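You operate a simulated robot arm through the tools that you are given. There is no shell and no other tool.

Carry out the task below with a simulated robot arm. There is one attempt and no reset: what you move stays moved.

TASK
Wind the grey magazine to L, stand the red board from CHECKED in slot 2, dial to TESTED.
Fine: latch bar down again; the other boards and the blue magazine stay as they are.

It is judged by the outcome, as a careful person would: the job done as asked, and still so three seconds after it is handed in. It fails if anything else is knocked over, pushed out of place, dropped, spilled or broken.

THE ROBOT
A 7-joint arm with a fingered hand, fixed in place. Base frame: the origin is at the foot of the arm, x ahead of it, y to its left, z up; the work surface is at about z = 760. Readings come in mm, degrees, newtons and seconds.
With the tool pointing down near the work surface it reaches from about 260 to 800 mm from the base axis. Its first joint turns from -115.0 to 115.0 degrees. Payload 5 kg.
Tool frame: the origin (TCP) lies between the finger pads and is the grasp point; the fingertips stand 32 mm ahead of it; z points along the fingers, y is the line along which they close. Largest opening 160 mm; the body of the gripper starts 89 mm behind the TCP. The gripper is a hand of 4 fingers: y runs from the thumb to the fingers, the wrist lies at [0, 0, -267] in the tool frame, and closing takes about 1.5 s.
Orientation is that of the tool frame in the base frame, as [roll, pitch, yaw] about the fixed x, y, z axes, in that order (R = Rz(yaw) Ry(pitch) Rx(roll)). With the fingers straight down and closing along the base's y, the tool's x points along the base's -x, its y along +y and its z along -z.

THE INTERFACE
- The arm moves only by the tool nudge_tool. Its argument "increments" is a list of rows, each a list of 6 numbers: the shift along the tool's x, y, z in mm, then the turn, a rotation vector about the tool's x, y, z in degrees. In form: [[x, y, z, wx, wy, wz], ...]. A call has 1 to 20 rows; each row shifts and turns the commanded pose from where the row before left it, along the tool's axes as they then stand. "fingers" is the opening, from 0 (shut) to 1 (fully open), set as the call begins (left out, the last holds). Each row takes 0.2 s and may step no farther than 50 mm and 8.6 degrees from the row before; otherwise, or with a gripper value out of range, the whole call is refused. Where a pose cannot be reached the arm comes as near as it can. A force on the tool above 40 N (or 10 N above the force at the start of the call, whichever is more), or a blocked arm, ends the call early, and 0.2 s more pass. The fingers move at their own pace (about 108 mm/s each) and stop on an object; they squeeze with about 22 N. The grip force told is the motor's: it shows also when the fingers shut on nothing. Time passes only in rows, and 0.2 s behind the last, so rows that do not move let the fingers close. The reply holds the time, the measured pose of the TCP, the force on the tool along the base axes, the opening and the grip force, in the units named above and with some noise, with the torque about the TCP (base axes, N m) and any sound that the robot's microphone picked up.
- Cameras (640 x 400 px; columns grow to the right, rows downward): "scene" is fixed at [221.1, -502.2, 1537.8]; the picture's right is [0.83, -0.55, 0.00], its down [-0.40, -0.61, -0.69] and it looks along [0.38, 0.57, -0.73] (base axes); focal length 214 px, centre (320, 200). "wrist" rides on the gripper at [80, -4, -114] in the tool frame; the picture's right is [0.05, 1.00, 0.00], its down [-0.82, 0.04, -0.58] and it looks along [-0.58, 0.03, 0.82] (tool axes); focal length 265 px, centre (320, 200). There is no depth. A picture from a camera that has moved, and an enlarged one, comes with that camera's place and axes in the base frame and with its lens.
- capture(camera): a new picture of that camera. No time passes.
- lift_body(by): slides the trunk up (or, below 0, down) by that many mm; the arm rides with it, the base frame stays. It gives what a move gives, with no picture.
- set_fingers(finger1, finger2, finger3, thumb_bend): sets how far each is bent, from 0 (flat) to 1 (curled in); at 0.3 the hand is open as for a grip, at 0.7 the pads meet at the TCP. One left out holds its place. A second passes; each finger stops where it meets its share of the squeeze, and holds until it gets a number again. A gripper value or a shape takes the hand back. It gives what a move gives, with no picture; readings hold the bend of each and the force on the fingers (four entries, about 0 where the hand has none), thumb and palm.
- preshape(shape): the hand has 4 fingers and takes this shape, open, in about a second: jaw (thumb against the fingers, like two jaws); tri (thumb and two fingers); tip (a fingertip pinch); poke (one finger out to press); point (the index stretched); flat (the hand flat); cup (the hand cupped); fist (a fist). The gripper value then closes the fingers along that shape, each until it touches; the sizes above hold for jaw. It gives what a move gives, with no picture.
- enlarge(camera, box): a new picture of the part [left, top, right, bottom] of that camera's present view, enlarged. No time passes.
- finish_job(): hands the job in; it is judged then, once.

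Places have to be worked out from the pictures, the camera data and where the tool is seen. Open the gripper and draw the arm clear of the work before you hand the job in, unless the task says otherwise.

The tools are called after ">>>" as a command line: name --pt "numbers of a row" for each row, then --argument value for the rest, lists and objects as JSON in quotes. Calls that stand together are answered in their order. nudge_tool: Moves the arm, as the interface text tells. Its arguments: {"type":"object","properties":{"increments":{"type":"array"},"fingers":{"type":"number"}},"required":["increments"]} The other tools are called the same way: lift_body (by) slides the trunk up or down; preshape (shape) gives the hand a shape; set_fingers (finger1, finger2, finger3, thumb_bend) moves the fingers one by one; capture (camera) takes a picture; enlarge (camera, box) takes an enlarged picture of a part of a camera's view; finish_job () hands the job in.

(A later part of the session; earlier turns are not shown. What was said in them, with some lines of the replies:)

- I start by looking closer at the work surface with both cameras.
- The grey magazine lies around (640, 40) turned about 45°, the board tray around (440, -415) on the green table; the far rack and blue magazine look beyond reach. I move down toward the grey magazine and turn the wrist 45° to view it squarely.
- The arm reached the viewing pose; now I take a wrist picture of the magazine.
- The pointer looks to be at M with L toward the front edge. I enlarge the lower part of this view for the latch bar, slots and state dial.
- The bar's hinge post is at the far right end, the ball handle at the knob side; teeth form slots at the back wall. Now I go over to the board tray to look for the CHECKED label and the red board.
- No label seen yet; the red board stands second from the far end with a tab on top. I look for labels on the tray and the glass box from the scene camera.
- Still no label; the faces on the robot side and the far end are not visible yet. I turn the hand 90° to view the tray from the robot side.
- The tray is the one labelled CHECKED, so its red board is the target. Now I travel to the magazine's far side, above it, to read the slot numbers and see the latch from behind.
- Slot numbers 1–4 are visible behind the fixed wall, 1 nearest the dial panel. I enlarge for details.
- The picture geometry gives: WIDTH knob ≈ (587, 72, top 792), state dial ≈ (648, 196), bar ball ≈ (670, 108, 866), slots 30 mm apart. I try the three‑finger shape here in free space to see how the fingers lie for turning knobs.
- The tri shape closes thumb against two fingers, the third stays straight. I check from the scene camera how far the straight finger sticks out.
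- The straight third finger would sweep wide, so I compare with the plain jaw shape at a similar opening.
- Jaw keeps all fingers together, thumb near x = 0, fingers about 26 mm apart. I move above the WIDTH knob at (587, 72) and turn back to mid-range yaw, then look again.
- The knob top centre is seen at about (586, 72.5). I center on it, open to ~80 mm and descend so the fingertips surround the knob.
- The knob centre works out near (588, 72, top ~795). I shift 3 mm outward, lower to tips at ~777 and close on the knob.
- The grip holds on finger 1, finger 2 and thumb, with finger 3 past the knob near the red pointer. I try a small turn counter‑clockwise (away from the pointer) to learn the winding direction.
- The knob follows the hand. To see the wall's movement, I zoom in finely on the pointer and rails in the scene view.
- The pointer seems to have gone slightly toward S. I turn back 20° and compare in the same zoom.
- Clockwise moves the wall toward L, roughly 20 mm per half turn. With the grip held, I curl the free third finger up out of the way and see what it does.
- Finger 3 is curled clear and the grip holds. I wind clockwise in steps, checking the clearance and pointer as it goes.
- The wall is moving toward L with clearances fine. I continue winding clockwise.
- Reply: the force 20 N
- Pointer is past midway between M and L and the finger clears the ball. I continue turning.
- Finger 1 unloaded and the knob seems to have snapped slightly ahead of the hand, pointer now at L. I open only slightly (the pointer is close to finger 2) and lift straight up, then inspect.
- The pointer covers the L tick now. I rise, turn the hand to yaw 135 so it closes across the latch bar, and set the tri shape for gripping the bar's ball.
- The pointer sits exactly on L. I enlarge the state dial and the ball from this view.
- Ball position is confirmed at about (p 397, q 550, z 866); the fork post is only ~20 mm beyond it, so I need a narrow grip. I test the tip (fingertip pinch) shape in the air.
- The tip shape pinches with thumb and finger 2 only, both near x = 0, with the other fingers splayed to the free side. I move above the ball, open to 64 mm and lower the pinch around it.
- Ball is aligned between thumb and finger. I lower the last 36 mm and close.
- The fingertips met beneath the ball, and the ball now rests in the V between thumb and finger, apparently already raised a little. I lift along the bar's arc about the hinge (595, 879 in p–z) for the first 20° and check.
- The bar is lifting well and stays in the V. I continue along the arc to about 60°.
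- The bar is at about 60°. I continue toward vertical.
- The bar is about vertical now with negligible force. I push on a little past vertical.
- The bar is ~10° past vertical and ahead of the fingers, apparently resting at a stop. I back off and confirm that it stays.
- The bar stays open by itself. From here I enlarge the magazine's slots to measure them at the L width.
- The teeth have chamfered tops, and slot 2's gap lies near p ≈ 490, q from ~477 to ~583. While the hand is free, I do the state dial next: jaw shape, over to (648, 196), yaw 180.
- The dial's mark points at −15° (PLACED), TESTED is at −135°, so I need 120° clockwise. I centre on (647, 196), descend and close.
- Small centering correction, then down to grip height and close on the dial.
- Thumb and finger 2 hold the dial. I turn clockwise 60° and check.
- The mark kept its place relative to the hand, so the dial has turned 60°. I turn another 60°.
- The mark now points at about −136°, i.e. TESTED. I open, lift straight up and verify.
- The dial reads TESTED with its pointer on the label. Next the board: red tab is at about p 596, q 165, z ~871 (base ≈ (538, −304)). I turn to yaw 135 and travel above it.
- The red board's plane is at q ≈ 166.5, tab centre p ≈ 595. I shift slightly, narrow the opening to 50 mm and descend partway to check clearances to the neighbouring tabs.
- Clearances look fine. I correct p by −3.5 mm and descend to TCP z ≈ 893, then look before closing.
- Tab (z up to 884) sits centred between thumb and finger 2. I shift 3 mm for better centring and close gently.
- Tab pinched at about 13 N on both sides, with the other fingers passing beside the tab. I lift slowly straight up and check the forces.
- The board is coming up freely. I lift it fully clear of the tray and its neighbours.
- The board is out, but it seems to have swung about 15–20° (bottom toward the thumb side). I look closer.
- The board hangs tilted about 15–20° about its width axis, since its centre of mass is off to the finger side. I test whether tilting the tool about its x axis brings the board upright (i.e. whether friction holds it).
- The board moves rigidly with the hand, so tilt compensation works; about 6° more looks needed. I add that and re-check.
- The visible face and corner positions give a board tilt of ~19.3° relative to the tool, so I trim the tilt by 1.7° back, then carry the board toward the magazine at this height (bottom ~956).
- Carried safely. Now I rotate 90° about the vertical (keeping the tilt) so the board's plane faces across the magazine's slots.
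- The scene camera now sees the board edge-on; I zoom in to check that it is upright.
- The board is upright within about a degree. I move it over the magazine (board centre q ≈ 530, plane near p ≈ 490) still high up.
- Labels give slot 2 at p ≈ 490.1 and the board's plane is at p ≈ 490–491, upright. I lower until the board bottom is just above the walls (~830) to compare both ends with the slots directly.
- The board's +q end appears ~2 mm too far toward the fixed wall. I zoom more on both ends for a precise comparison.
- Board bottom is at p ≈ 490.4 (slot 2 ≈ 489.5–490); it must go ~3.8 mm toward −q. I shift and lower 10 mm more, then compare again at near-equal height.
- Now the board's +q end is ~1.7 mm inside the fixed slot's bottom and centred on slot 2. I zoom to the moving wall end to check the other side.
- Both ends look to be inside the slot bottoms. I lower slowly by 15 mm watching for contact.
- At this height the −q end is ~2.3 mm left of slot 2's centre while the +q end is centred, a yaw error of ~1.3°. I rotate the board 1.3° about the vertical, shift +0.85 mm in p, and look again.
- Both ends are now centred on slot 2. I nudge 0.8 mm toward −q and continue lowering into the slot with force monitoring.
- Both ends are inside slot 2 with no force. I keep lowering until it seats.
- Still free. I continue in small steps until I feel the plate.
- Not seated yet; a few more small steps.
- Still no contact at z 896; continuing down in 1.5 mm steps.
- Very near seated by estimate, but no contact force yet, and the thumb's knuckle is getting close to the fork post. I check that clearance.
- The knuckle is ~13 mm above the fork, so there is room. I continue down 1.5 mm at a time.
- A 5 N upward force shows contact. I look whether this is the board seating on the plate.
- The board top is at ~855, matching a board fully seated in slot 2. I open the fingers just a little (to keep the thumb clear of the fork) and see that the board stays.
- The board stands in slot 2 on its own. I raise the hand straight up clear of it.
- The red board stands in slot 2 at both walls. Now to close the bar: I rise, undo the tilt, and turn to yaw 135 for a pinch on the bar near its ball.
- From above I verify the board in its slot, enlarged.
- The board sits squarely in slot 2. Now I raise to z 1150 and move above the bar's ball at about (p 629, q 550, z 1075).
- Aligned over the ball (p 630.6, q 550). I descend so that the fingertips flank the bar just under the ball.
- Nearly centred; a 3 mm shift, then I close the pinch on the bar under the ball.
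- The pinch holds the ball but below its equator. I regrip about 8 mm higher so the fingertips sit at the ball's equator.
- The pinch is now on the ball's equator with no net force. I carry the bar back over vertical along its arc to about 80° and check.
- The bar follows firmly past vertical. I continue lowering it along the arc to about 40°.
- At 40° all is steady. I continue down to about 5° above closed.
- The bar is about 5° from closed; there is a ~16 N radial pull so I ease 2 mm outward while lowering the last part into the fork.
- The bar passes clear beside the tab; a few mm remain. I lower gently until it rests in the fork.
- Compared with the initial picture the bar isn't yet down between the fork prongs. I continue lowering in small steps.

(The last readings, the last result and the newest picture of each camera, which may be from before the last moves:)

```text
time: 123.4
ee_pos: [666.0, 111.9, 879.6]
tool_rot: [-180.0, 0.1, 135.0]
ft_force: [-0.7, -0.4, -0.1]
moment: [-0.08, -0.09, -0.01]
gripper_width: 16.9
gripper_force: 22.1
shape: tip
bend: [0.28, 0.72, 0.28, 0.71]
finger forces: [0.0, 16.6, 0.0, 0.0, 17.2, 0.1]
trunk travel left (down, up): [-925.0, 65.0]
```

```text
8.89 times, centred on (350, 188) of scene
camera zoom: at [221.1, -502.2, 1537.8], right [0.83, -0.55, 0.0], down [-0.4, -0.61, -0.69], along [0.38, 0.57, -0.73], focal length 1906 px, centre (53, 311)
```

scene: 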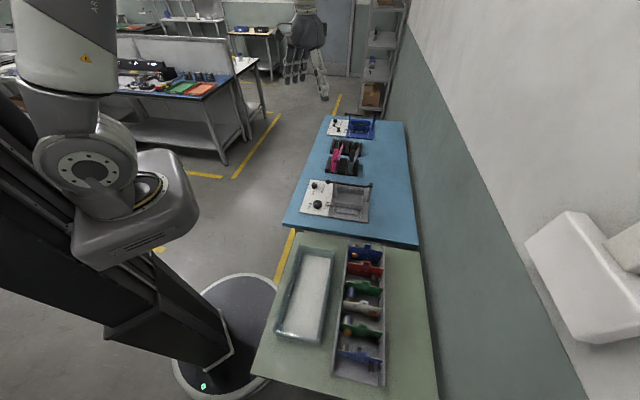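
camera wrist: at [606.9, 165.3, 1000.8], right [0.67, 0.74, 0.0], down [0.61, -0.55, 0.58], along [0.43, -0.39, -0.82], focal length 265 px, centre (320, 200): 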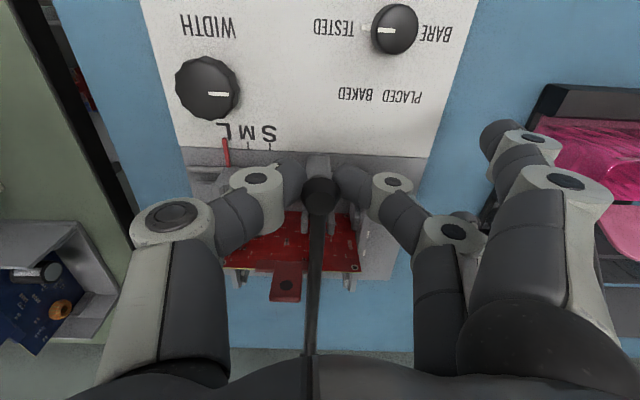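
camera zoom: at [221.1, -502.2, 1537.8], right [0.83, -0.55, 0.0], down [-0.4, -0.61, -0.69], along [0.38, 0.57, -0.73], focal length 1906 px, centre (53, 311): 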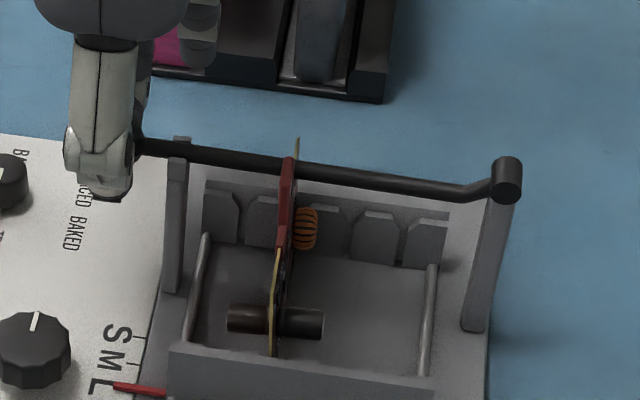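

The back prong now shows above the bar. A bit more to make sure it rests fully.

>>> nudge_tool --pt "0 0 1.5 0 0 0" --pt "0 0 1.5 0 0 0" --pt "0 0 0 0 0 0"

>>> enlarge --camera "scene" --box '[320, 165, 380, 210]'

```text
time: 124.2
ee_pos: [665.3, 112.6, 878.5]
tool_rot: [-179.9, 0.0, 135.0]
ft_force: [0.6, -3.5, -0.3]
moment: [-0.11, -0.09, 0.02]
gripper_width: 16.3
gripper_force: 21.8
shape: tip
bend: [0.28, 0.72, 0.28, 0.71]
finger forces: [0.0, 15.7, 0.1, 0.0, 17.7, 0.0]
trunk travel left (down, up): [-925.0, 65.0]
```

```text
8.89 times, centred on (350, 188) of scene
camera zoom: at [221.1, -502.2, 1537.8], right [0.83, -0.55, 0.0], down [-0.4, -0.61, -0.69], along [0.38, 0.57, -0.73], focal length 1906 px, centre (53, 311)
```

zoom: 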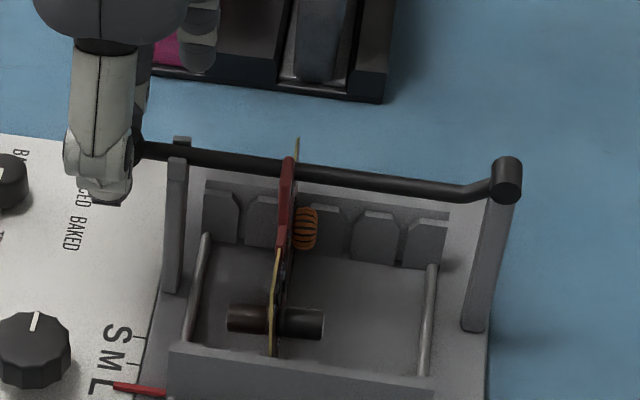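

The bar's pixel position now matches its original closed position. I open the pinch and rise clear.

>>> nudge_tool --pt "0 0 0 0 0 0" --pt "0 0 0 0 0 0" --pt "0 0 0 0 0 0" --pt "0 0 0 0 0 0" --fingers 0.4

>>> enlarge --camera "scene" --box '[320, 165, 380, 210]'

>>> capture --camera "wrist"

```text
time: 125.2
ee_pos: [666.2, 111.8, 877.5]
tool_rot: [-180.0, 0.0, 134.9]
ft_force: [-0.6, 0.3, 0.3]
moment: [0.02, -0.03, -0.02]
gripper_width: 63.4
gripper_force: 0.2
shape: tip
bend: [0.01, 0.73, 0.01, 0.7]
finger forces: [0.0, 0.0, 0.0, 0.0, 0.1, 0.1]
trunk travel left (down, up): [-925.0, 65.0]
```

```text
8.89 times, centred on (350, 188) of scene
camera zoom: at [221.1, -502.2, 1537.8], right [0.83, -0.55, 0.0], down [-0.4, -0.61, -0.69], along [0.38, 0.57, -0.73], focal length 1906 px, centre (53, 311)
```

zoom: 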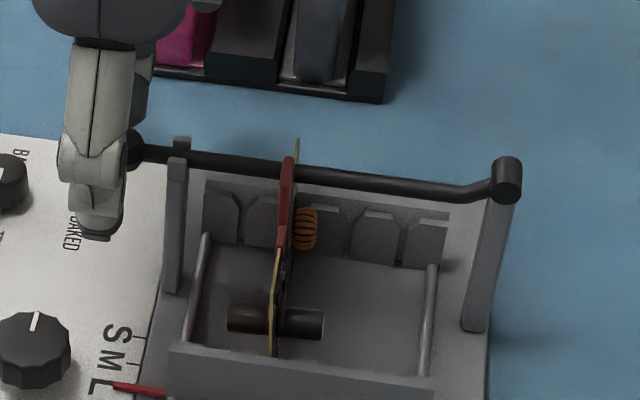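

```text
taken
camera wrist: at [606.8, 166.4, 992.4], right [0.67, 0.74, 0.0], down [0.61, -0.55, 0.58], along [0.43, -0.39, -0.82], focal length 265 px, centre (320, 200)
```

wrist: 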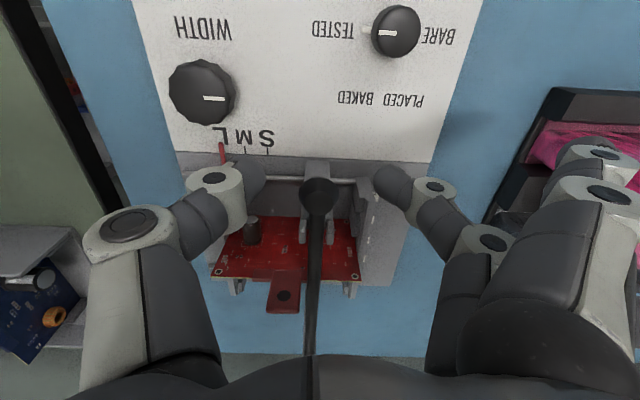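

The bar rests in the fork. I raise the hand straight up, then back away from the work.

>>> nudge_tool --pt "0 0 -20 0 0 0" --pt "0 0 -40 0 0 0" --pt "0 0 -45 0 0 0" --pt "0 0 -45 0 0 0" --pt "0 0 -45 0 0 0" --pt "0 0 0 0 0 0"

>>> capture --camera "wrist"

>>> enlarge --camera "wrist" --box '[200, 40, 420, 280]'

>>> enlarge --camera "scene" --box '[320, 165, 380, 210]'

```text
time: 126.6
ee_pos: [664.1, 110.4, 1069.6]
tool_rot: [-180.0, 0.0, 135.1]
ft_force: [-0.2, 1.0, -1.0]
moment: [0.03, 0.02, 0.01]
gripper_width: 63.4
gripper_force: 0.1
shape: tip
bend: [0.01, 0.73, 0.01, 0.7]
finger forces: [0.0, 0.1, 0.0, 0.0, 0.1, 0.1]
trunk travel left (down, up): [-925.0, 65.0]
```

```text
taken
camera wrist: at [605.8, 164.4, 1185.5], right [0.67, 0.74, 0.0], down [0.61, -0.55, 0.58], along [0.43, -0.39, -0.82], focal length 265 px, centre (320, 200)
```

wrist: 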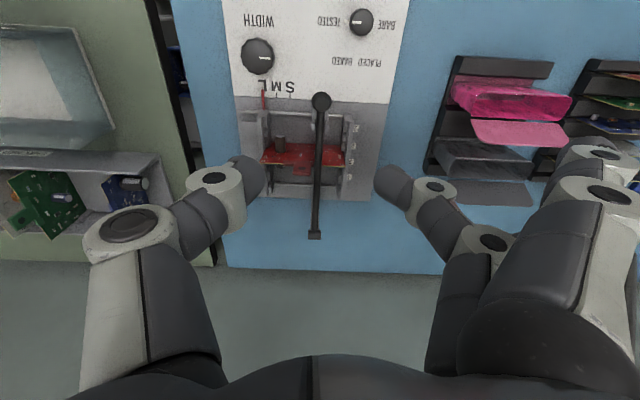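

```text
1.67 times, centred on (310, 160) of wrist
camera zoom: at [605.8, 164.4, 1185.5], right [0.67, 0.74, 0.0], down [0.61, -0.55, 0.58], along [0.43, -0.39, -0.82], focal length 442 px, centre (337, 267)
```

zoom: 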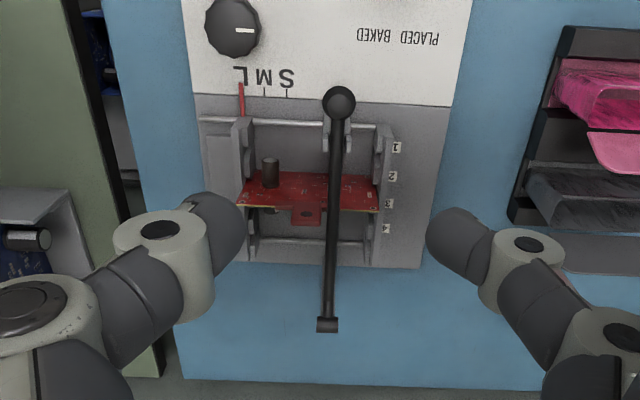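

```text
8.89 times, centred on (350, 188) of scene
camera zoom: at [221.1, -502.2, 1537.8], right [0.83, -0.55, 0.0], down [-0.4, -0.61, -0.69], along [0.38, 0.57, -0.73], focal length 1906 px, centre (53, 311)
```

zoom: 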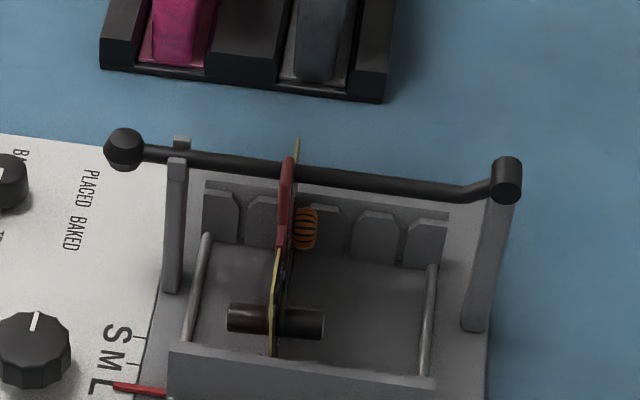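

Bar down, pointer at L, board in slot 2, dial at TESTED. I draw the arm up and back to about its starting height and open the hand, then make a final check of everything.

>>> nudge_tool --pt "0 -12 -45 0 0 0" --pt "0 -12 -45 0 0 0" --pt "0 -12 -45 0 0 0" --pt "0 -12 -45 0 0 0" --pt "0 -12 -45 0 0 0" --pt "0 0 0 0 0 0" --fingers 1

>>> preshape --shape "jaw"

>>> capture --camera "scene"

>>> enlarge --camera "scene" --box '[270, 100, 430, 200]'

>>> enlarge --camera "scene" --box '[290, 165, 390, 225]'

>>> enlarge --camera "scene" --box '[250, 230, 450, 400]'

>>> capture --camera "wrist"

```text
time: 128.0
ee_pos: [622.5, 68.3, 1292.7]
tool_rot: [180.0, 0.0, 135.0]
ft_force: [0.3, 0.4, -0.2]
moment: [-0.02, 0.05, -0.03]
gripper_width: 160.0
gripper_force: 0.1
shape: tip
bend: [0.01, 0.3, 0.01, 0.3]
finger forces: [0.0, 0.0, 0.0, 0.0, 0.0, 0.0]
trunk travel left (down, up): [-925.0, 65.0]
```

```text
time: 128.9
ee_pos: [621.1, 69.3, 1293.8]
tool_rot: [-180.0, 0.0, 135.0]
ft_force: [0.9, -0.3, 0.1]
moment: [-0.02, 0.01, 0.03]
gripper_width: 160.0
gripper_force: 0.0
shape: jaw
bend: [0.3, 0.3, 0.3, 0.3]
finger forces: [0.1, 0.0, 0.0, 0.0, 0.0, 0.1]
trunk travel left (down, up): [-925.0, 65.0]
```

```text
taken
```

scene: 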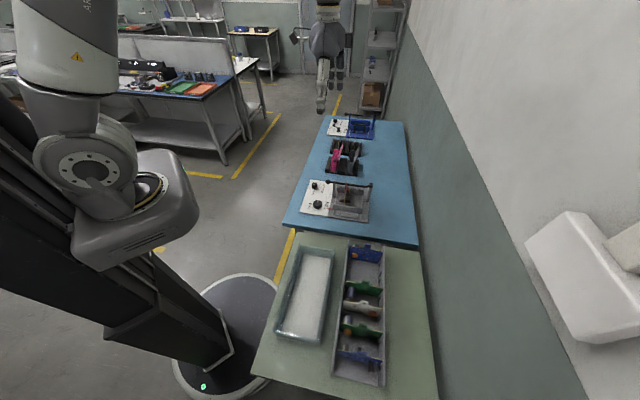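

```text
4.00 times, centred on (350, 150) of scene
camera zoom: at [221.1, -502.2, 1537.8], right [0.83, -0.55, 0.0], down [-0.4, -0.61, -0.69], along [0.38, 0.57, -0.73], focal length 858 px, centre (200, 400)
```

zoom: 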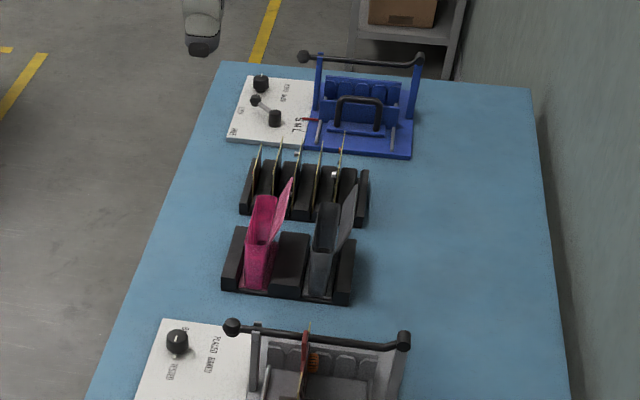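

```text
6.40 times, centred on (340, 195) of scene
camera zoom: at [221.1, -502.2, 1537.8], right [0.83, -0.55, 0.0], down [-0.4, -0.61, -0.69], along [0.38, 0.57, -0.73], focal length 1373 px, centre (192, 232)
```

zoom: 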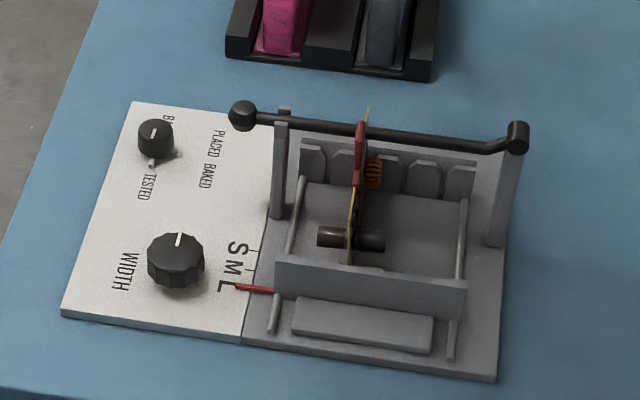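

```text
2.35 times, centred on (350, 315) of scene
camera zoom: at [221.1, -502.2, 1537.8], right [0.83, -0.55, 0.0], down [-0.4, -0.61, -0.69], along [0.38, 0.57, -0.73], focal length 505 px, centre (249, -71)
```

zoom: 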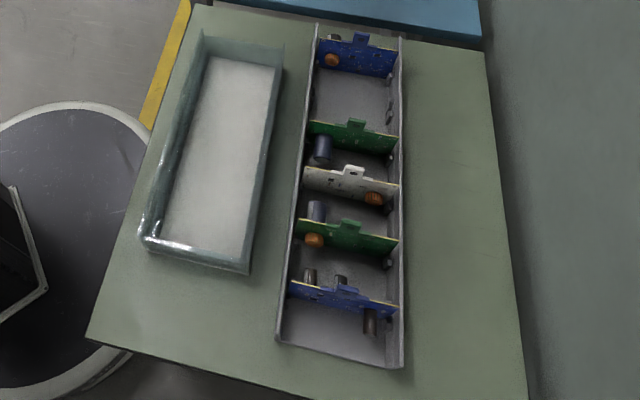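

```text
taken
camera wrist: at [562.3, 122.0, 1408.3], right [0.67, 0.74, 0.0], down [0.61, -0.55, 0.58], along [0.43, -0.39, -0.82], focal length 265 px, centre (320, 200)
```

wrist: 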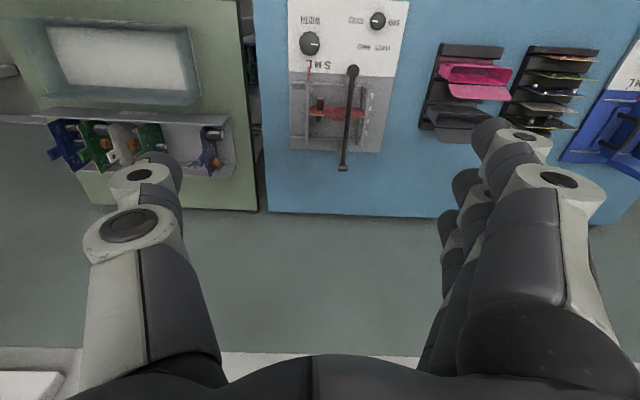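

Everything matches: bar in its original closed position, other boards and blue magazine unchanged. One last check of the width pointer in the same zoom as before.

>>> enlarge --camera "scene" --box '[310, 190, 350, 215]'

>>> enlarge --camera "wrist" --box '[280, 0, 420, 160]'

```text
16.00 times, centred on (330, 202) of scene
camera zoom: at [221.1, -502.2, 1537.8], right [0.83, -0.55, 0.0], down [-0.4, -0.61, -0.69], along [0.38, 0.57, -0.73], focal length 3432 px, centre (160, 160)
```

zoom: 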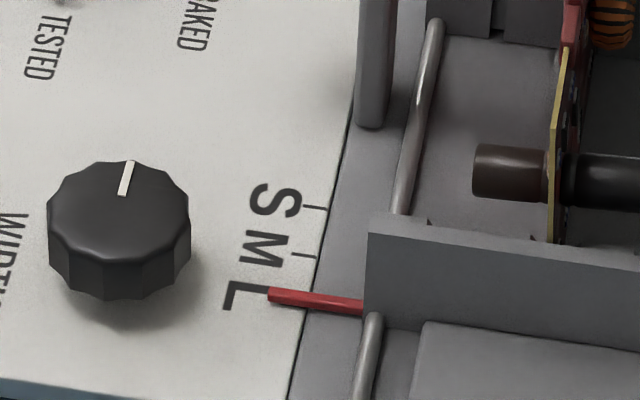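

```text
2.50 times, centred on (350, 80) of wrist
camera zoom: at [562.3, 122.0, 1408.3], right [0.67, 0.74, 0.0], down [0.61, -0.55, 0.58], along [0.43, -0.39, -0.82], focal length 664 px, centre (245, 500)
```

zoom: 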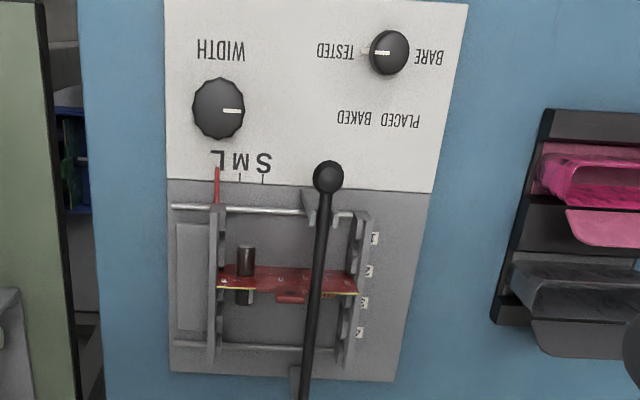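

The pointer is on L, the dial is on TESTED, and the red board is standing in slot 2 with the latch bar down. The hand is open and clear of the work, so I hand the job in.

>>> finish_job

```text
The job is handed in.
```

The job is handed in, and the final pictures show everything as you asked:

- **Grey magazine:** wound to L, with the red pointer on the L mark.
- **Red board:** taken from the CHECKED tray and standing upright in slot 2, held at both walls.
- **Dial:** turned from PLACED to TESTED, with its pointer on the label.
- **Latch bar:** down in its fork again, in the same place as at the start.
- **Everything else:** the other boards and the blue magazine are where they were, and nothing was knocked over or dropped.

The hand is open and the arm is drawn up and clear of the work.
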